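You operate a simulated robot arm through the tools that you are given. There is no shell and no other tool.

You are at the controls of a simulated robot arm. One attempt, no reset.

JOB
Pump the pit out to the MEADOW line till the float shows low.
Fine: keep the run button pressed for it; the pit switch ends off and the valve closed; nothing is spilt.

The check looks at the end state, three seconds after you hand in, the way a careful person would. Anything else that was tipped, shoved, dropped, spilled or broken makes it a failure.

ROBOT AND FRAMES
A 7-joint arm with a two-finger parallel gripper, fixed in place. Base frame: the origin is on the floor under the middle of its stand, x ahead of it, y to its left, z up. Units: mm, rad, N and s.
It reaches about 966 mm from its shoulder. Its first joint turns from -2.897 to 2.897 rad. Payload 3.43 kg.
Tool frame: the origin (TCP) lies between the finger pads and is the grasp point; the fingertips stand 30 mm ahead of it; z points along the fingers, y is the line along which they close. Largest opening 94 mm; finger width 28, thickness 10; the body of the gripper, 50 by 96 mm, starts 55 mm behind the TCP.
Orientation is that of the tool frame in the base frame, as a unit quaternion [w, x, y, z]. With the fingers straight down and closing along the base's y, the tool's x points along the base's -x, its y along +y and its z along -z.

CONTROLS
- The arm moves only by the tool play_rows. Its argument "increments" is a list of rows, each an object (a shift or turn left out is 0, a gripper value left out holds the last) with "translation": the shift along the base's x, y, z in mm, a list of three; "rot": the turn, a rotation vector about the base's x, y, z in rad, a list of three; "hand": the finger opening in mm, from 0 to 94. In form: [{"translation": [dx, dy, dz], "rot": [ax, ay, az], "hand": hand}, ...]. A call has 1 to 20 rows; each row is the pose to reach, as a shift and turn from the pose commanded when the call began. Rows are played at 5 a second. More than 50 mm and 0.15 rad between two rows, or a gripper value outside its range, and nothing of the call is played. Where a pose cannot be reached the arm comes as near as it can. A force on the tool above 90 N (or 10 N above the force at the start of the call, whichever is more), or a blocked arm, ends the call early, and 0.2 s more pass. The fingers move at their own pace (about 45 mm/s each) and stop on an object; they squeeze with about 43 N. The grip force told is the motor's: it shows also when the fingers shut on nothing. Time passes only in rows, and 0.2 s behind the last, so rows that repeat a pose let the fingers close. It gives the time, the measured TCP pose, the force on the tool (base axes), the opening and the grip force at its end, in the units of the frame above (readings bear some noise), with the torque about the TCP (base axes, N m) and any sound that the robot's microphone picked up, and new pictures: "show" is both (left out), scene, wrist or none.
- Cameras (640 x 400 px; columns grow to the right, rows downward): "scene" is fixed at [235.1, -495.1, 1620.7]; the picture's right is [0.56, -0.83, 0.00], its down [-0.48, -0.33, -0.81] and it looks along [0.67, 0.46, -0.58] (base axes); focal length 214 px, centre (320, 200). "wrist" rides on the gripper at [76, 14, -102] in the tool frame; the picture's right is [-0.18, 0.98, 0.00], its down [-0.75, -0.14, -0.64] and it looks along [-0.63, -0.12, 0.77] (tool axes); focal length 243 px, centre (320, 200). There is no depth. A picture from a camera that has moved, and an enlarged one, comes with that camera's place and axes in the base frame and with its lens. The place of the scene camera against the robot may be out by one fixed shift of up to 25 mm in any direction.
- lift_body(by): slides the trunk up (or, below 0, down) by that many mm; the arm rides with it, the base frame stays. It gives what a move gives, with no picture.
- enlarge(camera, box): a new picture of the part [left, top, right, bottom] of that camera's present view, enlarged. It takes no simulated time.
- sign_off(): hands the job in; it is judged then, once.

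Places have to be worked out from the pictures, the camera data and where the tool is seen. Open the gripper and draw the arm clear of the work before you hand the job in, unless the task says otherwise.

The tools are called after "Request:" by a JSON object that holds its "op" and its "data". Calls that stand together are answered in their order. play_rows: Moves the arm, as the interface text tells. Its arguments: {"type":"object","properties":{"increments":{"type":"array","items":{"type":"object","properties":{"translation":{"type":"array","items":{"type":"number"}},"rot":{"type":"array","items":{"type":"number"}},"hand":{"type":"number"}}}},"show":{"type":"string","enum":["both","scene","wrist","none"]}},"required":["increments"]} The other tools are called the same way: lift_body (by) moves the trunk up or down; enlarge (camera, box) takes an enlarged picture of a part of a camera's view; sign_off () hands the job in.

At the start:

```text
clock: 0.0
eef_pos: [481.7, -323.4, 1381.6]
orientation: [0.0, -0.001, 1.0, 0.0]
force: [-0.4, -0.1, 1.2]
torque: [-0.02, 0.03, 0.0]
grip_width: 94.0
grip_force: 0.0
trunk travel left (down, up): [-350.0, 140.0]
```

scene: 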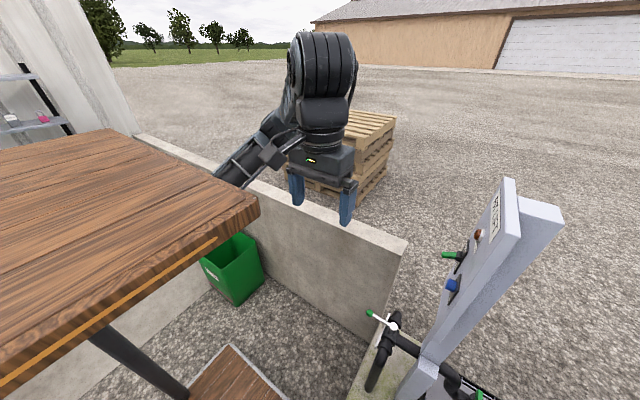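
wrist: 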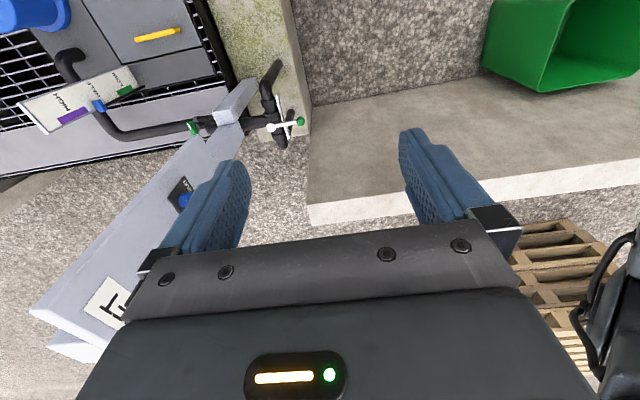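

I'll first look closely at the panel, valves and signs in both cameras before moving anything.

Request:
{"op": "enlarge", "data": {"camera": "scene", "box": [400, 160, 580, 300]}}

Request:
{"op": "enlarge", "data": {"camera": "scene", "box": [340, 290, 520, 400]}}

Request:
{"op": "enlarge", "data": {"camera": "wrist", "box": [0, 0, 320, 200]}}

Request:
{"op": "enlarge", "data": {"camera": "wrist", "box": [20, 150, 250, 370]}}

```text
2.86 times, centred on (490, 230) of scene
camera zoom: at [235.1, -495.1, 1620.7], right [0.56, -0.83, 0.0], down [-0.48, -0.33, -0.81], along [0.67, 0.46, -0.58], focal length 613 px, centre (-166, 114)
```

zoom: 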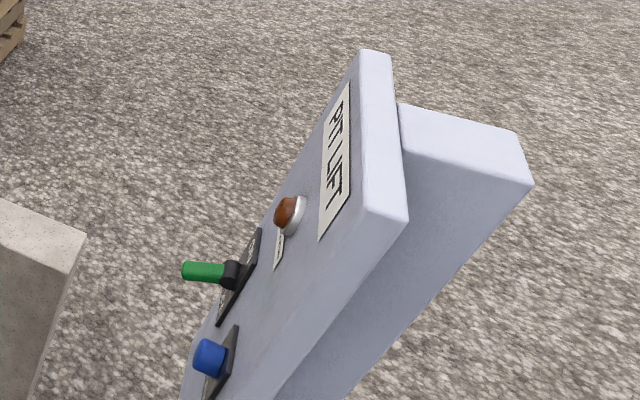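

```text
3.56 times, centred on (430, 345) of scene
camera zoom: at [235.1, -495.1, 1620.7], right [0.56, -0.83, 0.0], down [-0.48, -0.33, -0.81], along [0.67, 0.46, -0.58], focal length 763 px, centre (-71, -316)
```

zoom: 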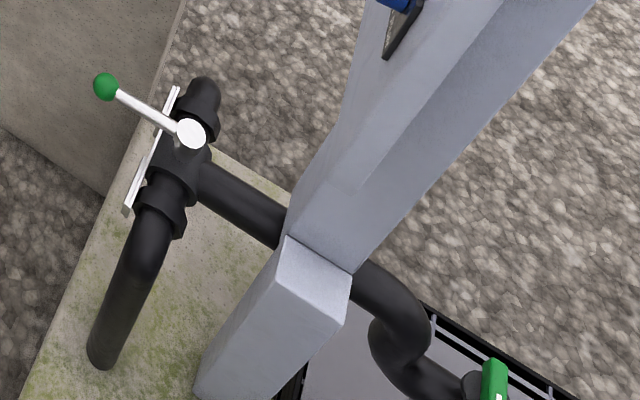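

```text
2.00 times, centred on (160, 100) of wrist
camera zoom: at [404.2, -310.4, 1484.2], right [0.18, 0.98, 0.0], down [0.75, -0.14, 0.64], along [0.63, -0.12, -0.77], focal length 485 px, centre (640, 400)
```

zoom: 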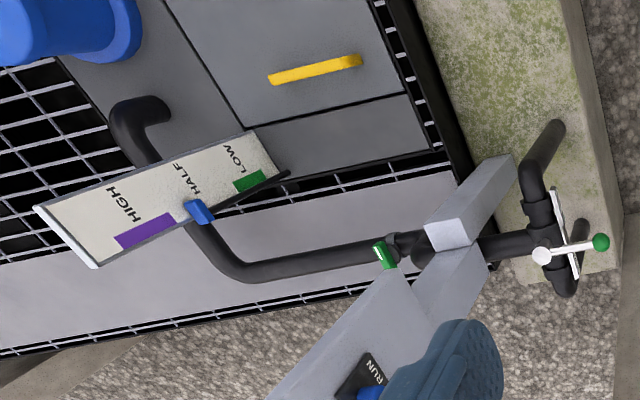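

```text
1.82 times, centred on (135, 260) of wrist
camera zoom: at [404.2, -310.4, 1484.2], right [0.18, 0.98, 0.0], down [0.75, -0.14, 0.64], along [0.63, -0.12, -0.77], focal length 441 px, centre (656, 91)
```

zoom: 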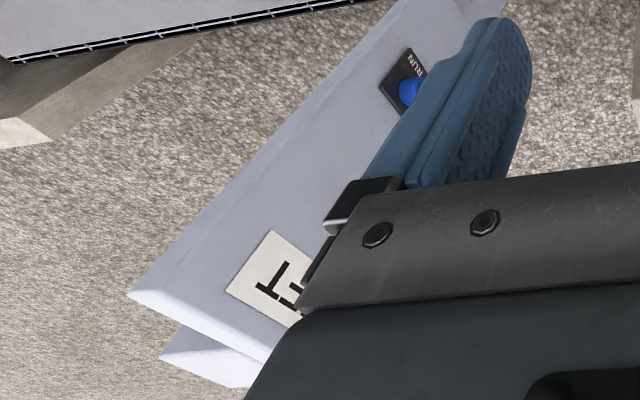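

The panel face and the pipe controls are visible, but labels are small. I'll enlarge the remaining areas of the scene to understand obstacles (table, arm, float board).

Request:
{"op": "enlarge", "data": {"camera": "scene", "box": [120, 20, 400, 240]}}

Request:
{"op": "enlarge", "data": {"camera": "scene", "box": [0, 50, 240, 240]}}

Request:
{"op": "enlarge", "data": {"camera": "wrist", "box": [180, 60, 340, 170]}}

```text
1.82 times, centred on (260, 130) of scene
camera zoom: at [235.1, -495.1, 1620.7], right [0.56, -0.83, 0.0], down [-0.48, -0.33, -0.81], along [0.67, 0.46, -0.58], focal length 390 px, centre (429, 327)
```

zoom: 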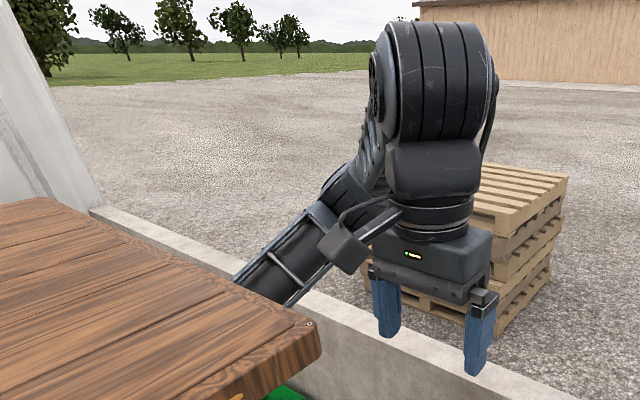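

```text
2.11 times, centred on (120, 145) of scene
camera zoom: at [235.1, -495.1, 1620.7], right [0.56, -0.83, 0.0], down [-0.48, -0.33, -0.81], along [0.67, 0.46, -0.58], focal length 452 px, centre (741, 316)
```

zoom: 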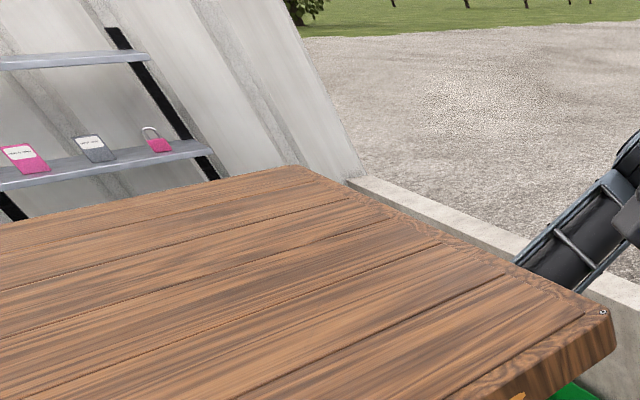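

```text
3.64 times, centred on (260, 115) of wrist
camera zoom: at [404.2, -310.4, 1484.2], right [0.18, 0.98, 0.0], down [0.75, -0.14, 0.64], along [0.63, -0.12, -0.77], focal length 882 px, centre (538, 509)
```

zoom: 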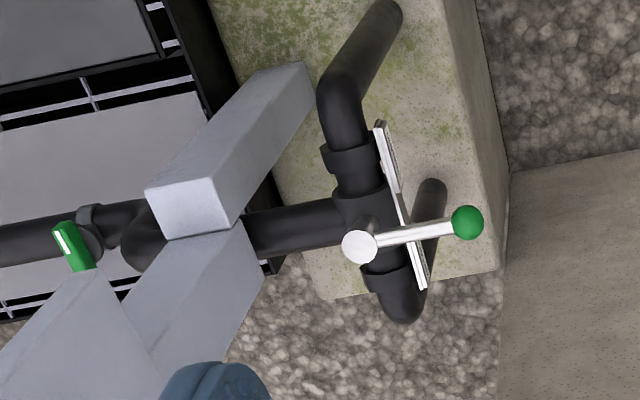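

The RUN button triangulates to about [617, -578, 1175], on a panel facing roughly +y. The three-way valve hub is near [670, -509, 795], with its lever pointing +y to a ball near [670, -420, 784]. I'll turn the tool to look toward -y in moderate steps so I can read the panel.

Request:
{"op": "play_rows", "data": {"increments": [{"translation": [5, 5, -15], "rot": [-0.12, 0, 0]}, {"translation": [10, 10, -30], "rot": [-0.24, 0, 0]}, {"translation": [15, 15, -45], "rot": [-0.36, 0, 0]}, {"translation": [20, 20, -60], "rot": [-0.48, 0, 0]}, {"translation": [25, 25, -75], "rot": [-0.6, 0, 0]}, {"translation": [30, 30, -90], "rot": [-0.72, 0, 0]}], "show": "both"}}

```text
clock: 1.4
eef_pos: [509.4, -294.9, 1292.3]
orientation: [0.0, 0.001, 0.936, -0.352]
force: [-0.6, -1.0, 0.0]
torque: [-0.02, 0.0, 0.02]
grip_width: 94.0
grip_force: 0.1
trunk travel left (down, up): [-350.0, 140.0]
camera wrist: at [433.0, -217.1, 1359.0], right [0.19, 0.74, -0.65], down [0.75, 0.32, 0.58], along [0.63, -0.6, -0.5], focal length 243 px, centre (320, 200)
```

scene: 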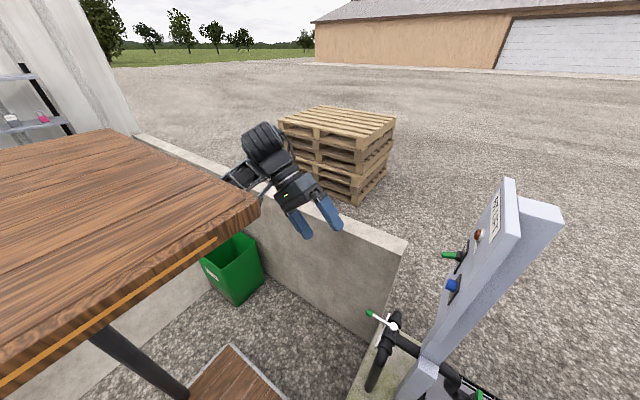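
wrist: 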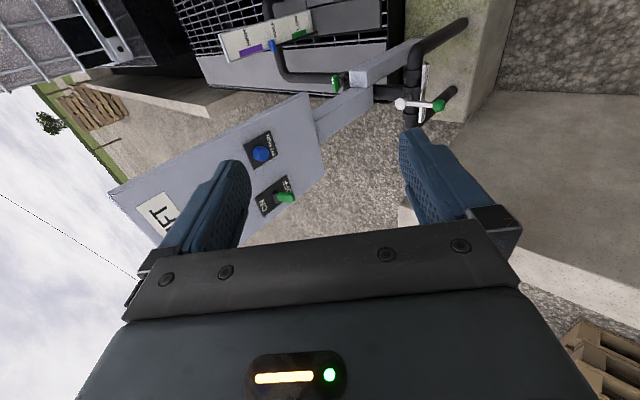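

The turn works and the panel face now shows. I'll continue to a horizontal tool and lower a bit to read all the labels.

Request:
{"op": "play_rows", "data": {"increments": [{"translation": [0, 5, -20], "rot": [-0.12, 0, 0]}, {"translation": [0, 10, -40], "rot": [-0.24, 0, 0]}, {"translation": [0, 15, -60], "rot": [-0.36, 0, 0]}, {"translation": [0, 20, -80], "rot": [-0.48, 0, 0]}, {"translation": [0, 25, -100], "rot": [-0.6, 0, 0]}, {"translation": [0, 30, -120], "rot": [-0.72, 0, 0]}], "show": "both"}}

```text
clock: 2.8
eef_pos: [585.3, -282.9, 1160.0]
orientation: [0.0, 0.001, 0.751, -0.66]
force: [0.0, -0.4, -0.1]
torque: [-0.02, 0.01, 0.03]
grip_width: 93.9
grip_force: 0.1
out of reach, approached as far as the arm can: row 2, 3, 4, 5, 6
trunk travel left (down, up): [-350.0, 140.0]
camera wrist: at [509.6, -180.8, 1157.6], right [0.19, 0.13, -0.97], down [0.75, 0.62, 0.22], along [0.63, -0.78, 0.02], focal length 243 px, centre (320, 200)
```

scene: 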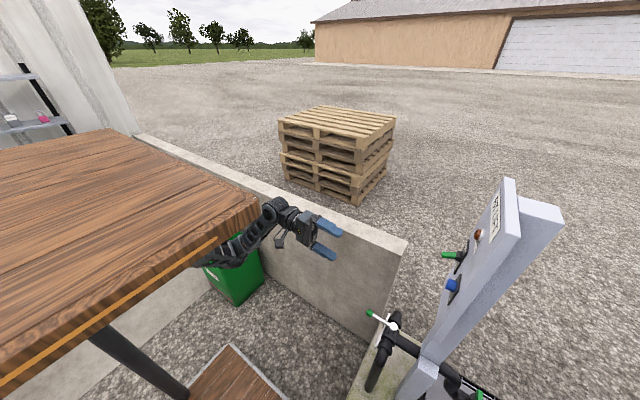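
wrist: 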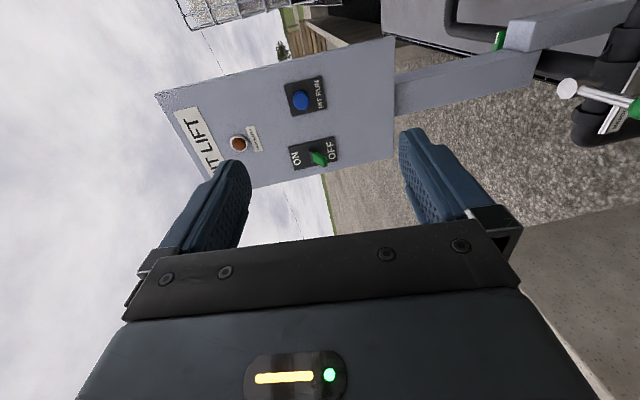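

The panel's labels are now in view. I'll enlarge the panel, the valve plate and the float board.

Request:
{"op": "enlarge", "data": {"camera": "wrist", "box": [150, 60, 410, 200]}}

Request:
{"op": "enlarge", "data": {"camera": "wrist", "box": [480, 0, 640, 160]}}

Request:
{"op": "enlarge", "data": {"camera": "scene", "box": [180, 180, 420, 330]}}

```text
2.46 times, centred on (280, 130) of wrist
camera zoom: at [509.6, -180.8, 1157.6], right [0.19, 0.13, -0.97], down [0.75, 0.62, 0.22], along [0.63, -0.78, 0.02], focal length 597 px, centre (418, 372)
```

zoom: 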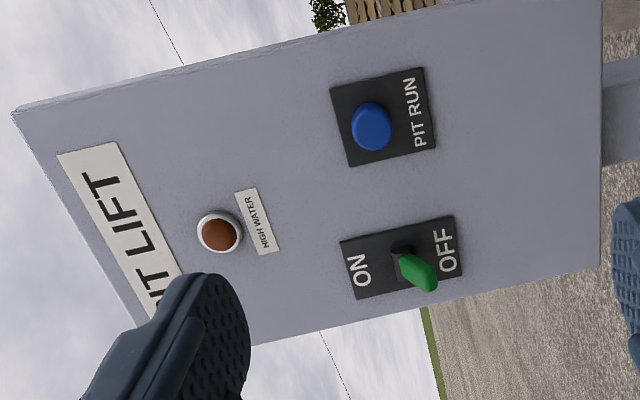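

```text
2.50 times, centred on (560, 80) of wrist
camera zoom: at [509.6, -180.8, 1157.6], right [0.19, 0.13, -0.97], down [0.75, 0.62, 0.22], along [0.63, -0.78, 0.02], focal length 606 px, centre (-280, 500)
```

zoom: 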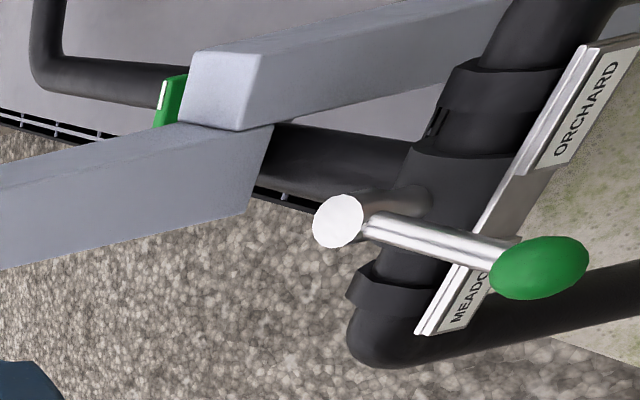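

```text
2.67 times, centred on (300, 255) of scene
camera zoom: at [235.1, -495.1, 1620.7], right [0.56, -0.83, 0.0], down [-0.48, -0.33, -0.81], along [0.67, 0.46, -0.58], focal length 572 px, centre (373, 53)
```

zoom: 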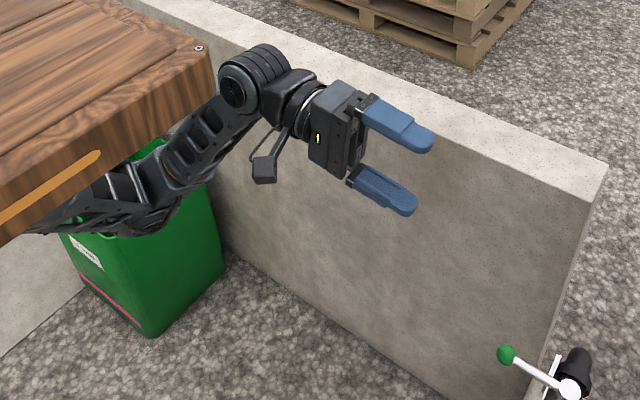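

Readings so far:
- **Labels:** MEADOW is the +x end of the valve plate and ORCHARD the -x end. The lever sits in the middle, which is closed. The pit switch is toggled down to OFF, and the PIT RUN button is blue.
- **Positions:** the button is at about [627, -586, 1160], the switch lever tip at about [737, -562, 1145], and the valve ball at about [685, -430, 750].

I'll yaw the tool toward the radial direction, which should be easier to reach, and look again.

Request:
{"op": "play_rows", "data": {"increments": [{"translation": [0, 0, 0], "rot": [0, 0, 0.12]}, {"translation": [0, 0, 0], "rot": [0, 0, 0.24]}, {"translation": [0, 0, 0], "rot": [0, 0, 0.36]}, {"translation": [0, 0, 0], "rot": [0, 0, 0.48]}], "show": "both"}}

```text
clock: 3.8
eef_pos: [653.1, -315.0, 1140.0]
orientation: [0.158, -0.178, 0.73, -0.641]
force: [0.0, 0.1, -0.3]
torque: [0.0, 0.01, 0.0]
grip_width: 94.1
grip_force: 0.1
out of reach, approached as far as the arm can: row 1, 2, 3, 4
trunk travel left (down, up): [-350.0, 140.0]
camera wrist: at [537.8, -259.1, 1137.4], right [0.1, 0.2, -0.97], down [0.38, 0.9, 0.22], along [0.92, -0.4, 0.02], focal length 243 px, centre (320, 200)
```

scene: 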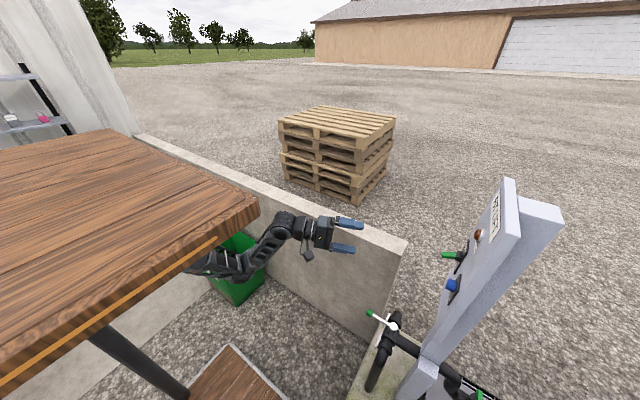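
wrist: 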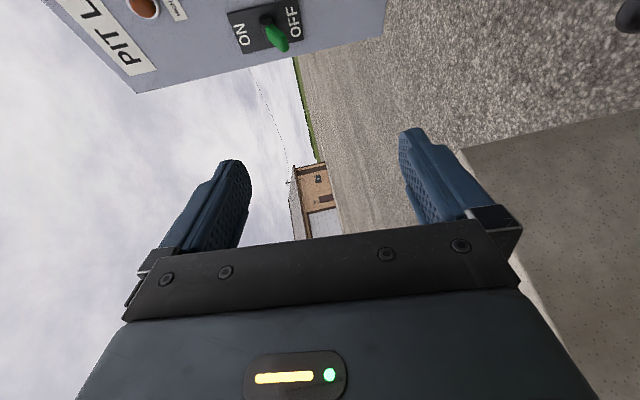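

The arm drifted outward because the commanded point is too close in for this tool attitude. I'll command a point farther out, toward the work, and check where the reference pose really is.

Request:
{"op": "play_rows", "data": {"increments": [{"translation": [40, -15, 0]}, {"translation": [80, -30, 0]}, {"translation": [120, -45, 0]}, {"translation": [120, -45, 0]}], "show": "scene"}}

```text
clock: 4.8
eef_pos: [775.0, -360.8, 1142.4]
orientation: [0.157, -0.179, 0.73, -0.64]
force: [-0.2, -0.7, 0.5]
torque: [0.01, 0.0, 0.02]
grip_width: 94.1
grip_force: 0.1
trunk travel left (down, up): [-350.0, 140.0]
```

scene: 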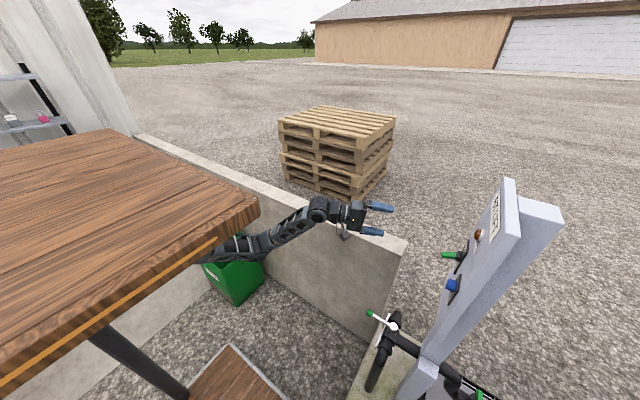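

The reference pose follows the achieved pose, and [775, -361, 1142] is comfortably reached. Before lowering the trunk for valve work, I'll check the arm's surroundings and what the wrist sees.

Request:
{"op": "enlarge", "data": {"camera": "scene", "box": [160, 180, 420, 342]}}

Request:
{"op": "enlarge", "data": {"camera": "scene", "box": [60, 280, 320, 400]}}

Request:
{"op": "enlarge", "data": {"camera": "wrist", "box": [0, 0, 640, 400]}}

```text
2.46 times, centred on (290, 261) of scene
camera zoom: at [235.1, -495.1, 1620.7], right [0.56, -0.83, 0.0], down [-0.48, -0.33, -0.81], along [0.67, 0.46, -0.58], focal length 528 px, centre (394, 50)
```

zoom: 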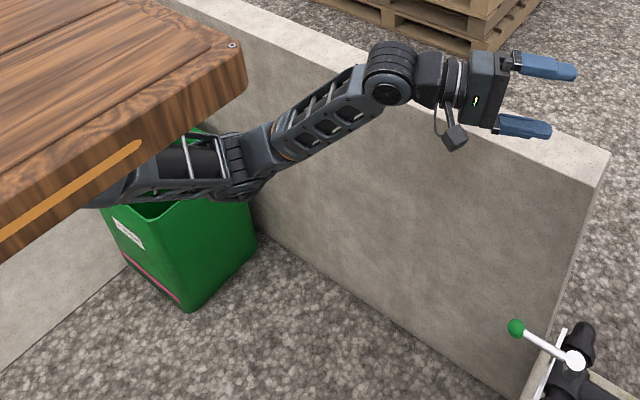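

```text
2.46 times, centred on (190, 340) of scene
camera zoom: at [235.1, -495.1, 1620.7], right [0.56, -0.83, 0.0], down [-0.48, -0.33, -0.81], along [0.67, 0.46, -0.58], focal length 528 px, centre (640, -145)
```

zoom: 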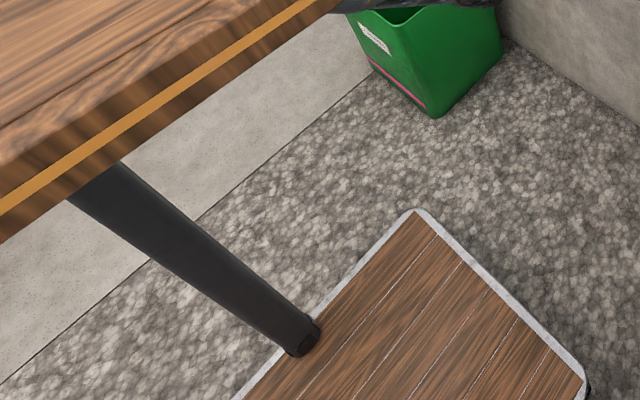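

```text
1.00 times, centred on (320, 200) of wrist (not enlarged: the box is as wide or as high as the picture)
camera zoom: at [659.7, -305.4, 1140.3], right [0.1, 0.2, -0.97], down [0.38, 0.9, 0.22], along [0.92, -0.4, 0.02], focal length 243 px, centre (320, 200)
```

zoom: 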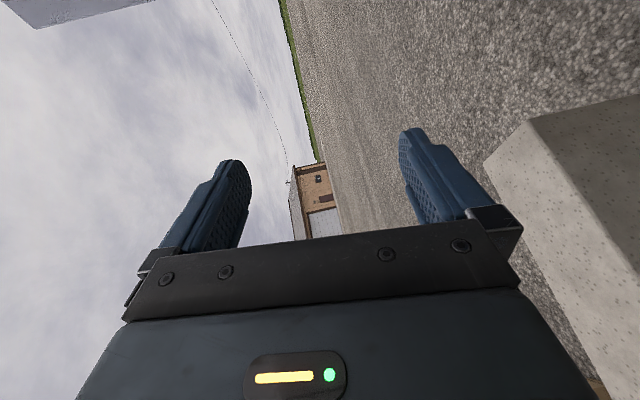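

The wood platform at the bottom of the scene looks like the robot's own stand, and the wall's inner face is near x≈905 with its top near z≈885. Below the arm I see nothing but gravel, so I'll lower the trunk 300 mm to get to the valve's level.

Request:
{"op": "lift_body", "data": {"by": -150}}

Request:
{"op": "lift_body", "data": {"by": -150}}

```text
clock: 6.5
eef_pos: [774.6, -360.4, 991.5]
orientation: [0.157, -0.179, 0.731, -0.64]
force: [-0.8, -0.5, -0.6]
torque: [0.0, -0.01, 0.0]
grip_width: 94.0
grip_force: 0.1
trunk travel left (down, up): [-200.0, 290.0]
```

```text
clock: 8.3
eef_pos: [774.7, -361.1, 842.1]
orientation: [0.156, -0.178, 0.73, -0.641]
force: [-0.1, -0.3, 0.1]
torque: [-0.01, 0.0, 0.0]
grip_width: 94.1
grip_force: 0.0
trunk travel left (down, up): [-50.0, 440.0]
```

The trunk lowered without contact. Now I'll draw the tool back a little and yaw it toward -y to look at the valve lever and its plate up close.

Request:
{"op": "play_rows", "data": {"increments": [{"translation": [-25, 8, 5], "rot": [0, 0, -0.06]}, {"translation": [-50, 16, 10], "rot": [0, 0, -0.12]}, {"translation": [-75, 24, 15], "rot": [0, 0, -0.18]}, {"translation": [-95, 31, 20], "rot": [0, 0, -0.22]}], "show": "both"}}

```text
clock: 9.3
eef_pos: [680.6, -329.7, 863.1]
orientation: [0.085, -0.097, 0.746, -0.654]
force: [-0.5, 0.1, 1.2]
torque: [0.02, -0.02, -0.03]
grip_width: 94.1
grip_force: 0.1
trunk travel left (down, up): [-50.0, 440.0]
camera wrist: at [580.2, -250.3, 860.7], right [0.15, 0.17, -0.97], down [0.57, 0.79, 0.22], along [0.81, -0.59, 0.02], focal length 243 px, centre (320, 200)
```

scene: 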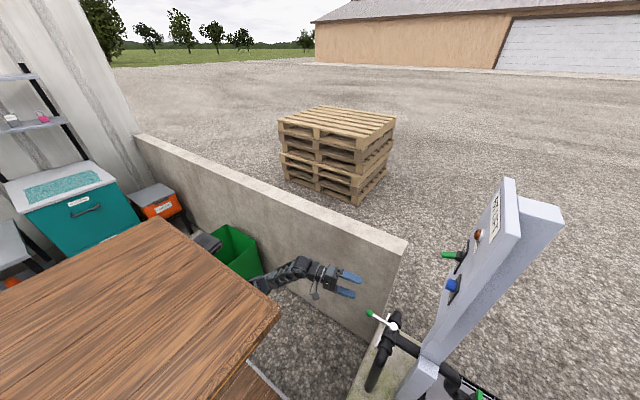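
wrist: 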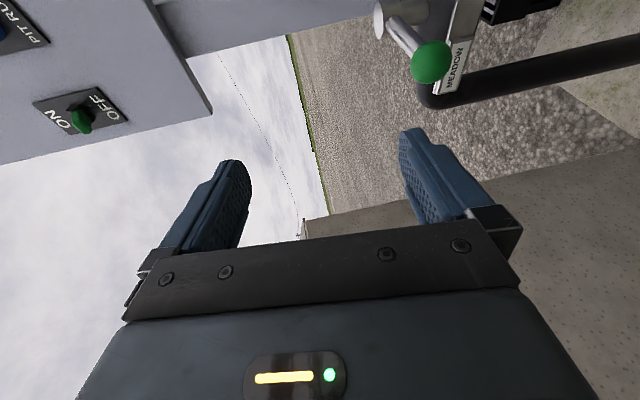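

The "table" moved down with the trunk, so it's the robot's own body and not a separate obstacle. I'll zoom in on the valve in the wrist view.

Request:
{"op": "enlarge", "data": {"camera": "wrist", "box": [340, 0, 640, 150]}}

Request:
{"op": "enlarge", "data": {"camera": "scene", "box": [300, 250, 480, 400]}}

```text
2.13 times, centred on (490, 75) of wrist
camera zoom: at [580.2, -250.3, 860.7], right [0.15, 0.17, -0.97], down [0.57, 0.79, 0.22], along [0.81, -0.59, 0.02], focal length 518 px, centre (-43, 467)
```

zoom: 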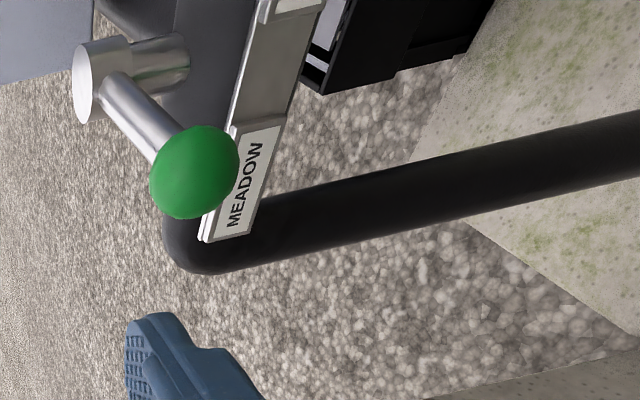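

```text
2.67 times, centred on (390, 325) of scene
camera zoom: at [235.1, -495.1, 1620.7], right [0.56, -0.83, 0.0], down [-0.48, -0.33, -0.81], along [0.67, 0.46, -0.58], focal length 572 px, centre (133, -133)
```

zoom: 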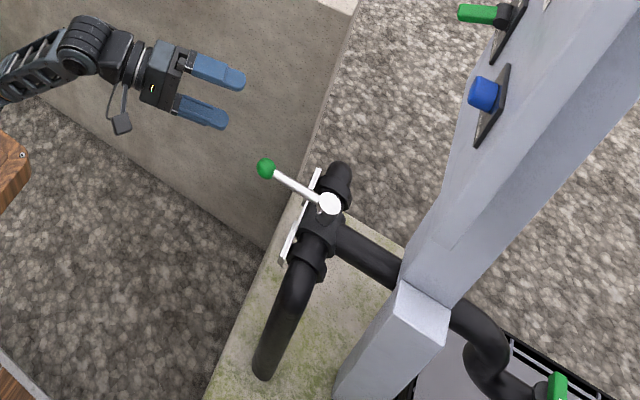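

The stem is vertical, with the lever rod running to a green ball about 32 mm across at [685, -431, 753]. I'll descend to ball height while still standing off in +y, fingers open above and below it.

Request:
{"op": "play_rows", "data": {"increments": [{"translation": [0, 0, -27], "hand": 80}, {"translation": [0, 0, -54], "hand": 80}, {"translation": [0, 0, -81], "hand": 80}, {"translation": [0, 0, -107], "hand": 80}, {"translation": [0, 0, -107], "hand": 80}], "show": "both"}}

```text
clock: 10.5
eef_pos: [680.0, -331.2, 755.5]
orientation: [0.086, -0.097, 0.745, -0.654]
force: [-0.3, 0.2, 0.7]
torque: [-0.01, -0.04, -0.03]
grip_width: 80.2
grip_force: 0.1
trunk travel left (down, up): [-50.0, 440.0]
camera wrist: at [579.4, -251.2, 753.5], right [0.15, 0.17, -0.97], down [0.57, 0.79, 0.22], along [0.81, -0.59, 0.02], focal length 243 px, centre (320, 200)
```

scene: 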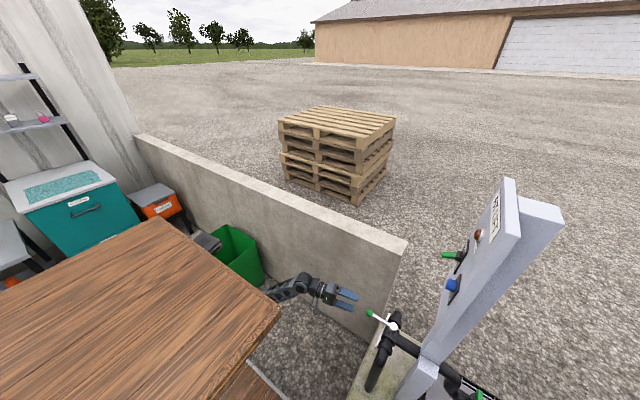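
wrist: 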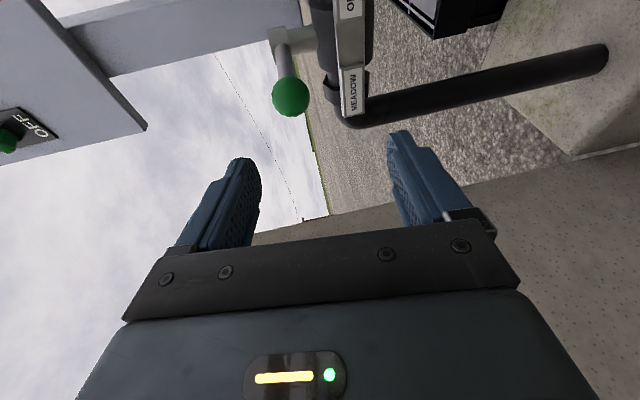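

The ball is straight ahead. I'll enlarge it to refine its height and side position before moving in.

Request:
{"op": "enlarge", "data": {"camera": "wrist", "box": [240, 0, 400, 140]}}

Request:
{"op": "enlarge", "data": {"camera": "scene", "box": [300, 250, 440, 360]}}

```text
2.86 times, centred on (320, 70) of wrist
camera zoom: at [579.4, -251.2, 753.5], right [0.15, 0.17, -0.97], down [0.57, 0.79, 0.22], along [0.81, -0.59, 0.02], focal length 693 px, centre (320, 571)
```

zoom: 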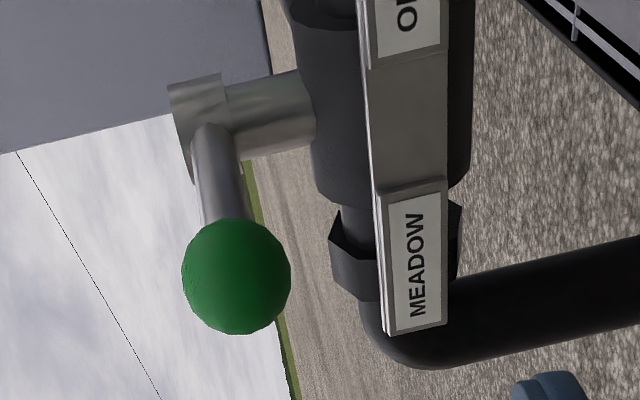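

```text
3.64 times, centred on (370, 305) of scene
camera zoom: at [235.1, -495.1, 1620.7], right [0.56, -0.83, 0.0], down [-0.48, -0.33, -0.81], along [0.67, 0.46, -0.58], focal length 780 px, centre (138, -182)
```

zoom: 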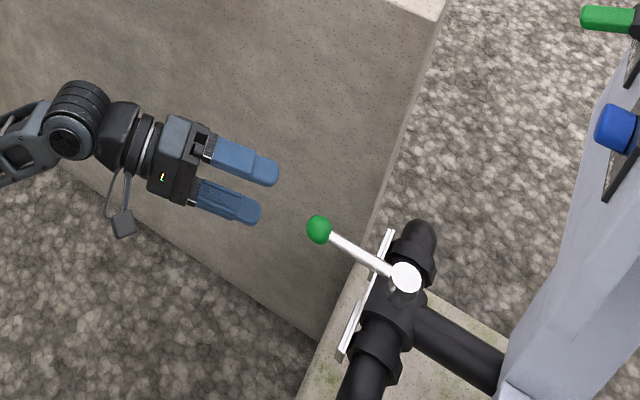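

The refined ball centre is about [679, -423, 761.5], about 29 mm across. The hub is near [683, -527, 764] and the plate top near z 713, so there's clearance. I'll move in with the ball between the open fingers, without closing yet.

Request:
{"op": "play_rows", "data": {"increments": [{"translation": [-4.7, -15, 8]}, {"translation": [-4.7, -35, 8]}, {"translation": [-4.7, -55, 8]}, {"translation": [-4.7, -76, 8]}, {"translation": [-4.7, -76, 8]}], "show": "both"}}

```text
clock: 11.7
eef_pos: [675.3, -406.8, 762.6]
orientation: [0.085, -0.097, 0.746, -0.654]
force: [1.1, -0.3, 0.8]
torque: [0.01, 0.03, 0.01]
grip_width: 80.0
grip_force: 0.0
trunk travel left (down, up): [-50.0, 440.0]
camera wrist: at [574.8, -327.3, 760.8], right [0.15, 0.17, -0.97], down [0.57, 0.79, 0.22], along [0.81, -0.59, 0.02], focal length 243 px, centre (320, 200)
```

scene: 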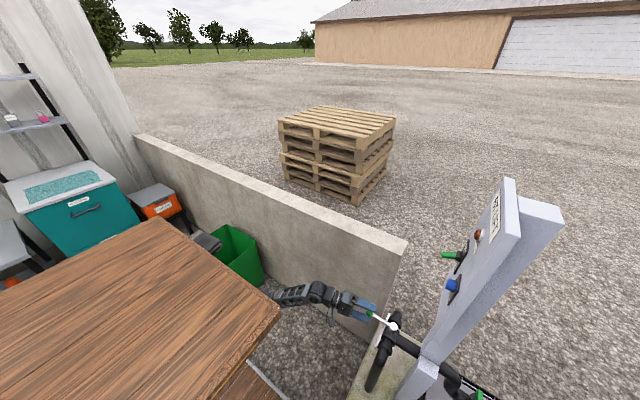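
wrist: 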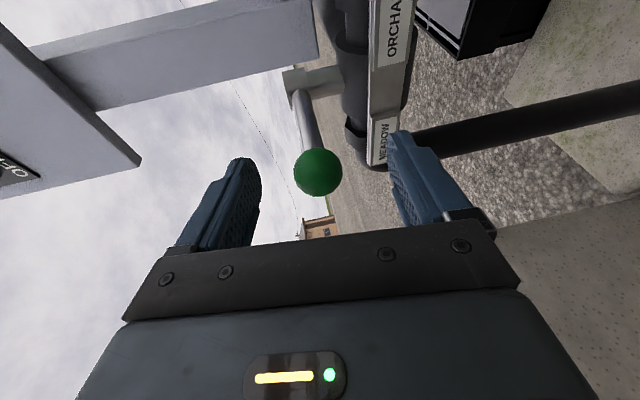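

The ball sits centred between the fingers, about 16 mm ahead of the TCP. I'll close on it gently, holding still, and watch the force.

Request:
{"op": "play_rows", "data": {"increments": [{"hand": 50}, {"hand": 38}, {"hand": 32}, {"hand": 26}, {"hand": 22}, {"hand": 22}], "show": "wrist"}}

```text
clock: 13.1
eef_pos: [674.8, -406.8, 763.5]
orientation: [0.086, -0.097, 0.744, -0.655]
force: [1.9, -6.3, 16.8]
torque: [-0.26, -0.12, 0.12]
grip_width: 28.3
grip_force: 44.5
trunk travel left (down, up): [-50.0, 440.0]
camera wrist: at [574.4, -327.0, 761.7], right [0.15, 0.17, -0.97], down [0.57, 0.79, 0.22], along [0.81, -0.59, 0.02], focal length 243 px, centre (320, 200)
```

wrist: 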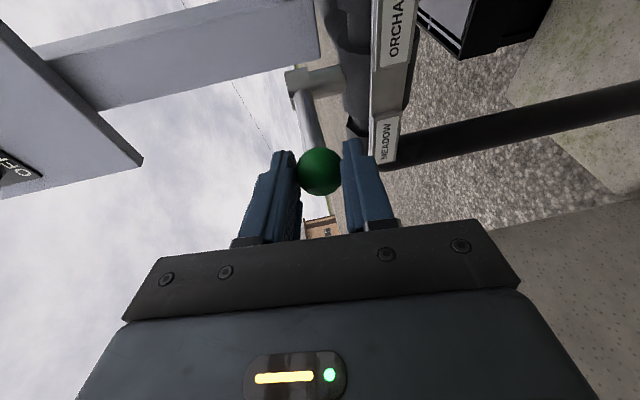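

I have a firm grip on the ball (28 mm). It was about 1 mm high, so I'll relieve that and start swinging it along its arc toward MEADOW (+x), first about 20°.

Request:
{"op": "play_rows", "data": {"increments": [{"translation": [0, 0, 1], "hand": 22}, {"translation": [4.6, 0, 1], "hand": 22}, {"translation": [9.2, -0.1, 1], "hand": 22}, {"translation": [13.8, -0.5, 1], "hand": 22}, {"translation": [18.3, -0.9, 1], "hand": 22}, {"translation": [22.8, -1.7, 1], "hand": 22}, {"translation": [27.3, -2.7, 1], "hand": 22}, {"translation": [31.8, -3.8, 1], "hand": 22}, {"translation": [36.2, -5, 1], "hand": 22}], "show": "both"}}

```text
clock: 15.1
eef_pos: [710.6, -411.5, 764.1]
orientation: [0.086, -0.097, 0.745, -0.654]
force: [-12.3, 6.5, -1.6]
torque: [0.01, 0.15, -1.39]
grip_width: 28.6
grip_force: 45.1
trunk travel left (down, up): [-50.0, 440.0]
camera wrist: at [610.7, -331.1, 762.1], right [0.14, 0.17, -0.97], down [0.57, 0.79, 0.22], along [0.81, -0.59, 0.02], focal length 243 px, centre (320, 200)
```

scene: 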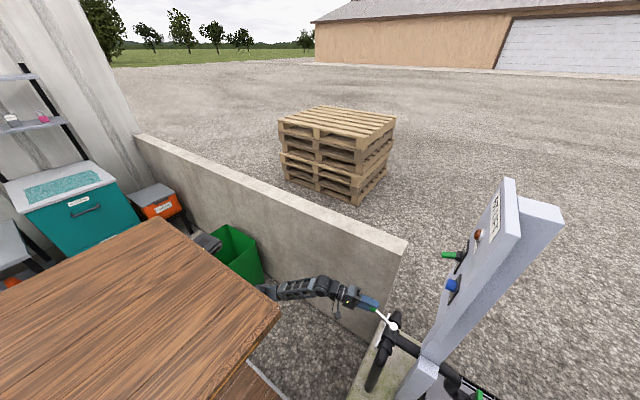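
wrist: 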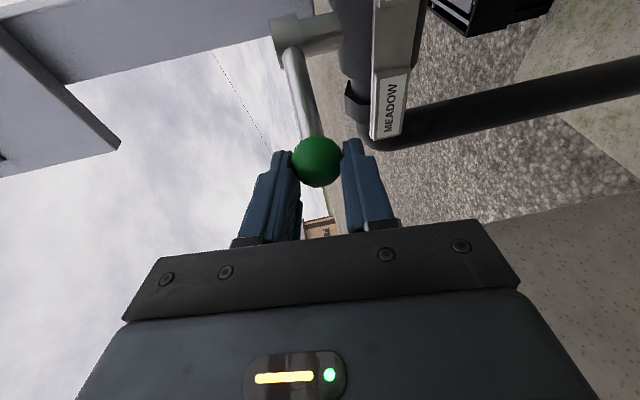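

The lever is turning with about 12 N of drag. I'll check how the ball sits in the pads before continuing.

Request:
{"op": "enlarge", "data": {"camera": "wrist", "box": [230, 0, 430, 250]}}

Request:
{"op": "enlarge", "data": {"camera": "scene", "box": [310, 260, 430, 360]}}

```text
1.60 times, centred on (330, 125) of wrist
camera zoom: at [610.7, -331.1, 762.1], right [0.14, 0.17, -0.97], down [0.57, 0.79, 0.22], along [0.81, -0.59, 0.02], focal length 388 px, centre (304, 320)
```

zoom: 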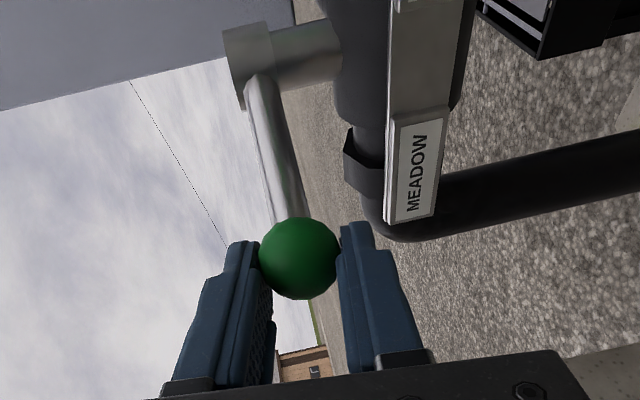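

```text
4.00 times, centred on (370, 310) of scene
camera zoom: at [235.1, -495.1, 1620.7], right [0.56, -0.83, 0.0], down [-0.48, -0.33, -0.81], along [0.67, 0.46, -0.58], focal length 858 px, centre (120, -240)
```

zoom: 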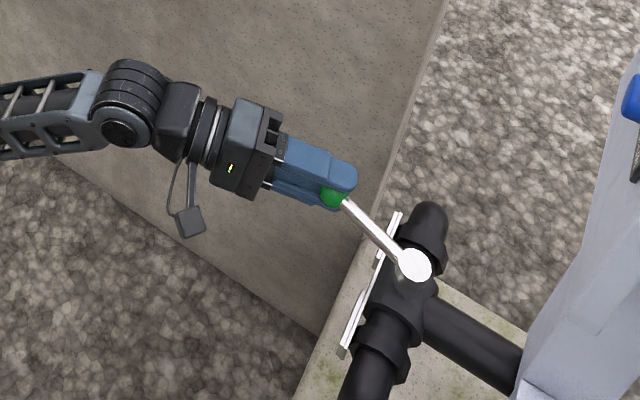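

The ball has crept about 7 mm toward the -x side of the pads. I'll open, re-centre on it, and grip again.

Request:
{"op": "play_rows", "data": {"increments": [{"translation": [0, 0, 0], "hand": 44}, {"translation": [0, 0, 0], "hand": 44}, {"translation": [-4, -3, 0], "hand": 44}, {"translation": [-7, -5, 0], "hand": 44}, {"translation": [-7, -5, 0], "hand": 34}, {"translation": [-7, -5, 0], "hand": 22}, {"translation": [-7, -5, 0], "hand": 22}], "show": "both"}}

```text
clock: 16.7
eef_pos: [706.0, -416.3, 762.7]
orientation: [0.085, -0.098, 0.746, -0.653]
force: [0.8, 1.9, -11.0]
torque: [0.15, 0.02, 0.08]
grip_width: 28.4
grip_force: 40.4
trunk travel left (down, up): [-50.0, 440.0]
camera wrist: at [604.6, -336.1, 761.8], right [0.14, 0.17, -0.97], down [0.57, 0.79, 0.22], along [0.81, -0.59, 0.02], focal length 243 px, centre (320, 200)
```

scene: 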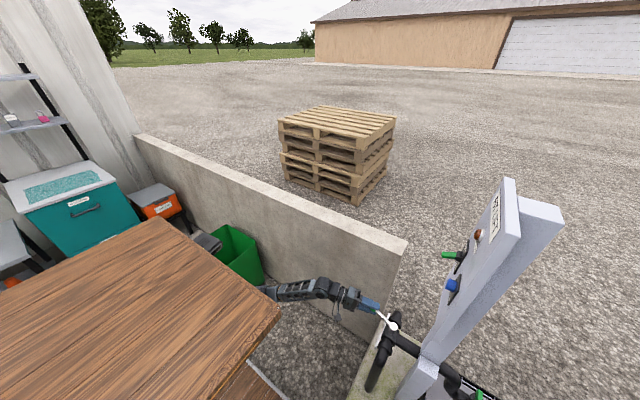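
wrist: 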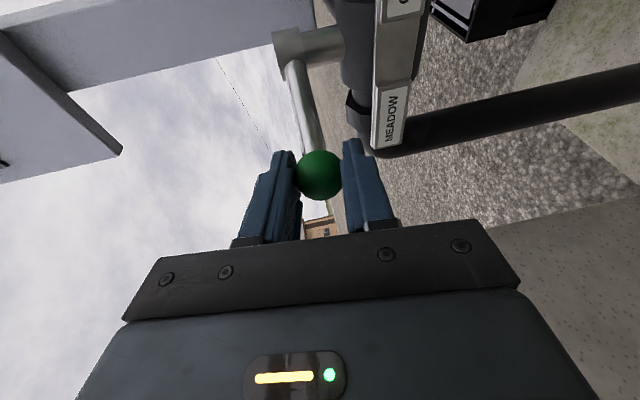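

The grip is re-centred with the lever staying where I left it. Continuing along the arc to roughly 40°.

Request:
{"op": "play_rows", "data": {"increments": [{"translation": [4, -1.2, -0.7], "hand": 20}, {"translation": [9, -2.8, -0.7], "hand": 20}, {"translation": [13.9, -4.7, -0.7], "hand": 20}, {"translation": [18, -6.6, -0.7], "hand": 20}, {"translation": [22.1, -8.7, -0.7], "hand": 20}, {"translation": [26, -10.9, -0.7], "hand": 20}, {"translation": [30, -13.3, -0.7], "hand": 20}, {"translation": [33.8, -15.9, -0.7], "hand": 20}, {"translation": [37.5, -18.6, -0.7], "hand": 20}], "show": "both"}}

```text
clock: 18.7
eef_pos: [740.8, -434.9, 762.8]
orientation: [0.085, -0.097, 0.746, -0.653]
force: [-14.1, 5.2, -7.6]
torque: [0.02, 0.16, -1.38]
grip_width: 28.4
grip_force: 45.0
trunk travel left (down, up): [-50.0, 440.0]
camera wrist: at [641.3, -355.3, 761.1], right [0.15, 0.17, -0.97], down [0.57, 0.79, 0.22], along [0.81, -0.59, 0.02], focal length 243 px, centre (320, 200)
```

scene: 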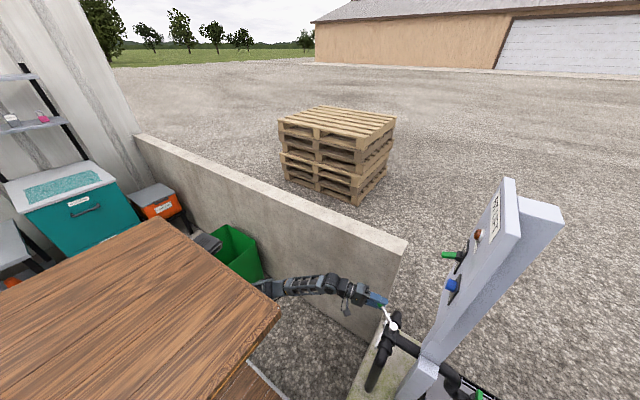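
wrist: 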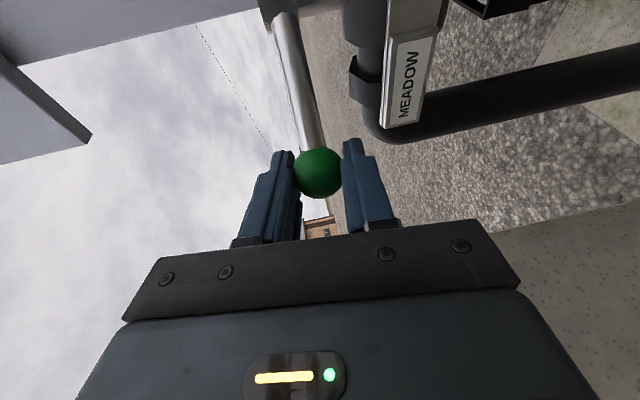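

Tracking nicely, with about 14 N of drag and the ball still centred. Continuing toward about 65° and watching for the end stop.

Request:
{"op": "play_rows", "data": {"increments": [{"translation": [3.5, -2.9, -0.3], "hand": 20}, {"translation": [7, -5.9, -0.3], "hand": 20}, {"translation": [10.3, -9.1, -0.3], "hand": 20}, {"translation": [13.5, -12.4, -0.3], "hand": 20}, {"translation": [16.5, -15.9, -0.3], "hand": 20}, {"translation": [19.3, -19.5, -0.3], "hand": 20}, {"translation": [22, -23.2, -0.3], "hand": 20}, {"translation": [24.5, -27, -0.3], "hand": 20}, {"translation": [26.9, -31, -0.3], "hand": 20}, {"translation": [29.1, -35, -0.3], "hand": 20}], "show": "both"}}

```text
clock: 20.9
eef_pos: [771.0, -469.4, 763.5]
orientation: [0.086, -0.098, 0.745, -0.654]
force: [-4.7, 7.2, -7.4]
torque: [0.08, 0.02, -0.83]
grip_width: 29.1
grip_force: 34.5
trunk travel left (down, up): [-50.0, 440.0]
camera wrist: at [670.7, -390.2, 761.4], right [0.15, 0.17, -0.97], down [0.57, 0.79, 0.22], along [0.81, -0.59, 0.02], focal length 243 px, centre (320, 200)
```

scene: 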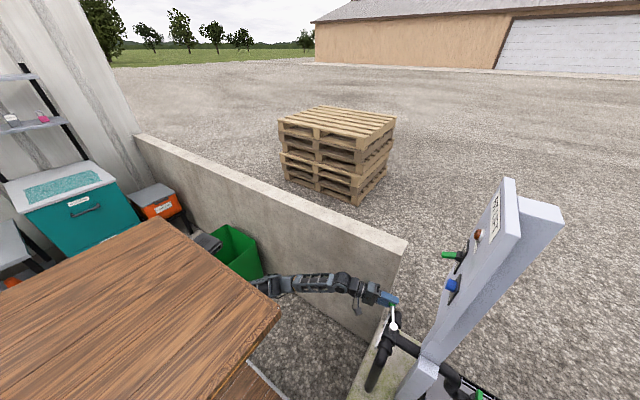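
wrist: 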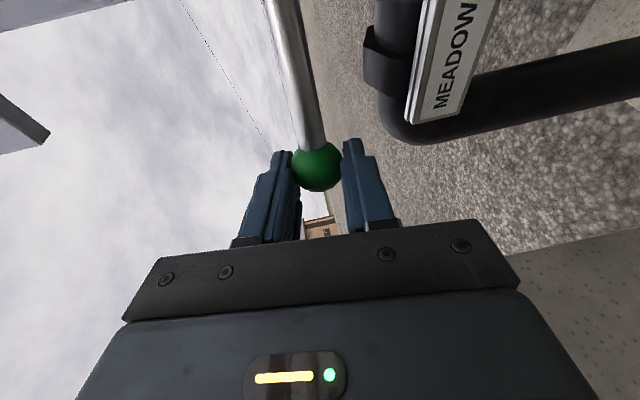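

No stop yet at about 65°. The arm is getting extended in this attitude, so I'll keep following the arc toward 90° while yawing the tool toward the radial direction around the ball.

Request:
{"op": "play_rows", "data": {"increments": [{"translation": [1.1, -4.4, 0], "rot": [0, 0, 0.05], "hand": 20}, {"translation": [2.1, -8.8, 0], "rot": [0, 0, 0.1], "hand": 20}, {"translation": [2.9, -13.5, 0], "rot": [0, 0, 0.15], "hand": 20}, {"translation": [3.6, -18.3, 0], "rot": [0, 0, 0.2], "hand": 20}, {"translation": [4, -23, 0], "rot": [0, 0, 0.25], "hand": 20}, {"translation": [4.3, -27.9, 0], "rot": [0, 0, 0.3], "hand": 20}], "show": "both"}}

```text
clock: 22.3
eef_pos: [775.8, -497.0, 763.4]
orientation: [0.182, -0.207, 0.722, -0.635]
force: [-7.7, 7.2, -2.6]
torque: [-0.24, 0.38, -0.92]
grip_width: 28.8
grip_force: 44.8
trunk travel left (down, up): [-50.0, 440.0]
camera wrist: at [655.3, -449.9, 761.4], right [0.09, 0.2, -0.97], down [0.31, 0.92, 0.22], along [0.95, -0.32, 0.02], focal length 243 px, centre (320, 200)
```

scene: 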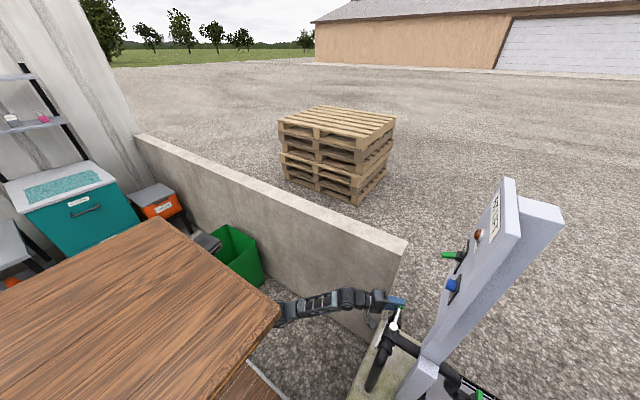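
wrist: 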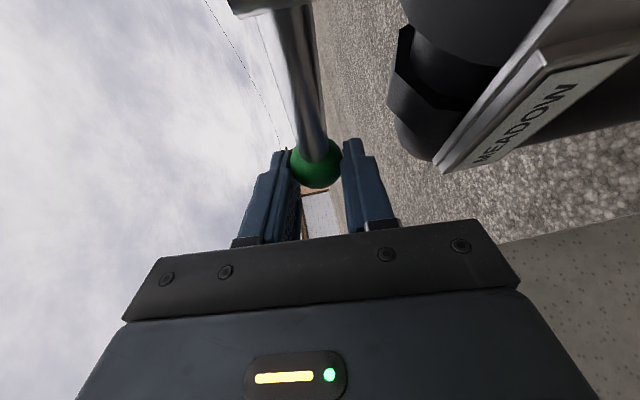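

The ball is now near [785, -516], so the lever is at about 84°. I'll ease it the last few degrees, watching for the stop in the force reading.

Request:
{"op": "play_rows", "data": {"increments": [{"translation": [0.2, -3, 0], "hand": 20}, {"translation": [0.3, -6, 0], "hand": 20}, {"translation": [0.3, -9, 0], "hand": 20}, {"translation": [0.3, -12, 0], "hand": 20}, {"translation": [0.3, -12, 0], "hand": 20}], "show": "both"}}

```text
clock: 23.5
eef_pos: [774.4, -512.8, 762.5]
orientation: [0.18, -0.207, 0.724, -0.633]
force: [-6.4, -6.6, -11.1]
torque: [0.11, -0.08, 0.62]
grip_width: 29.2
grip_force: 34.3
trunk travel left (down, up): [-50.0, 440.0]
camera wrist: at [654.5, -464.8, 760.6], right [0.09, 0.21, -0.97], down [0.31, 0.92, 0.23], along [0.95, -0.33, 0.02], focal length 243 px, centre (320, 200)
```

scene: 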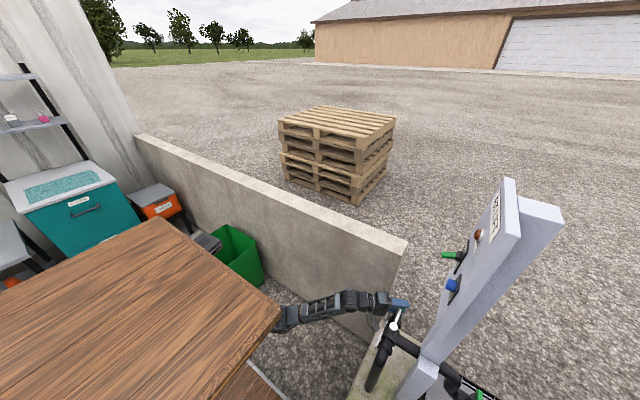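
wrist: 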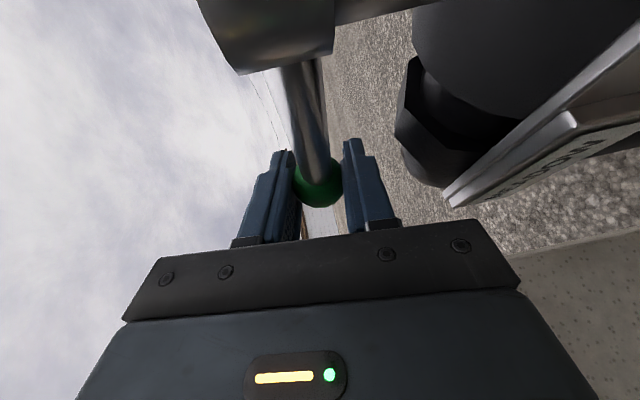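

The force changed sign, as if the lever snapped into a detent near 90°. I'll open the fingers and back straight out to look at the lever's position.

Request:
{"op": "play_rows", "data": {"increments": [{"translation": [0, 0, 0], "hand": 50}, {"translation": [0, 0, 0], "hand": 60}, {"translation": [-8, 13, 0], "hand": 70}, {"translation": [-24, 38, 0], "hand": 70}, {"translation": [-42, 68, 0], "hand": 70}, {"translation": [-60, 98, 0], "hand": 70}], "show": "both"}}

```text
clock: 24.9
eef_pos: [715.5, -411.4, 764.7]
orientation: [0.182, -0.208, 0.723, -0.633]
force: [-0.3, -0.2, 0.1]
torque: [0.0, -0.02, 0.01]
grip_width: 70.0
grip_force: 0.0
trunk travel left (down, up): [-50.0, 440.0]
camera wrist: at [596.3, -365.5, 761.7], right [0.09, 0.21, -0.97], down [0.31, 0.92, 0.22], along [0.95, -0.32, 0.02], focal length 243 px, centre (320, 200)
```

scene: 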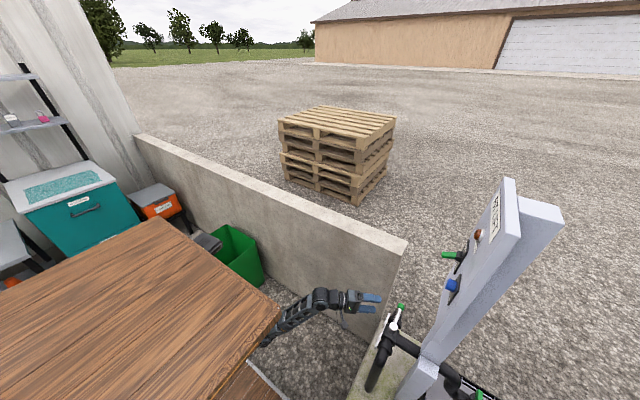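
wrist: 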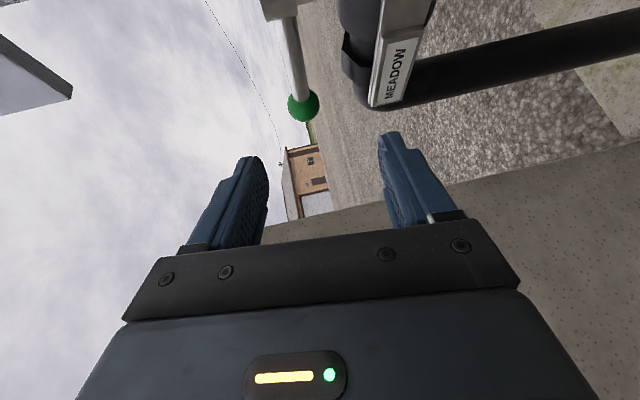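

Request:
{"op": "enlarge", "data": {"camera": "scene", "box": [350, 280, 450, 370]}}

Request:
{"op": "enlarge", "data": {"camera": "wrist", "box": [240, 0, 440, 140]}}

```text
4.44 times, centred on (400, 325) of scene
camera zoom: at [235.1, -495.1, 1620.7], right [0.56, -0.83, 0.0], down [-0.48, -0.33, -0.81], along [0.67, 0.46, -0.58], focal length 953 px, centre (-36, -356)
```

zoom: 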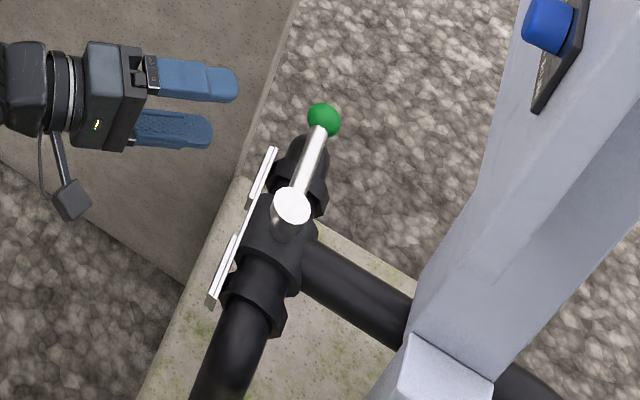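

```text
2.86 times, centred on (340, 70) of wrist
camera zoom: at [596.3, -365.5, 761.7], right [0.09, 0.21, -0.97], down [0.31, 0.92, 0.22], along [0.95, -0.32, 0.02], focal length 693 px, centre (263, 571)
```

zoom: 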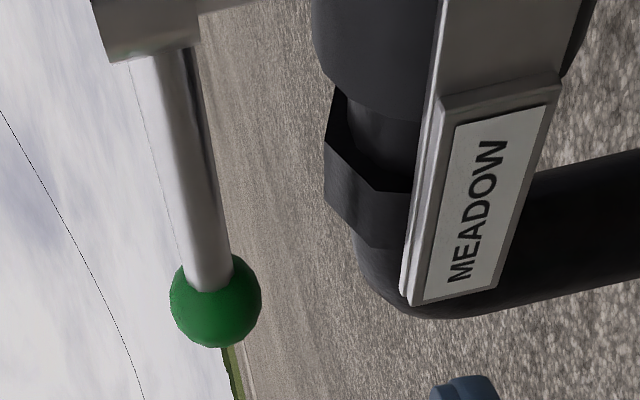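

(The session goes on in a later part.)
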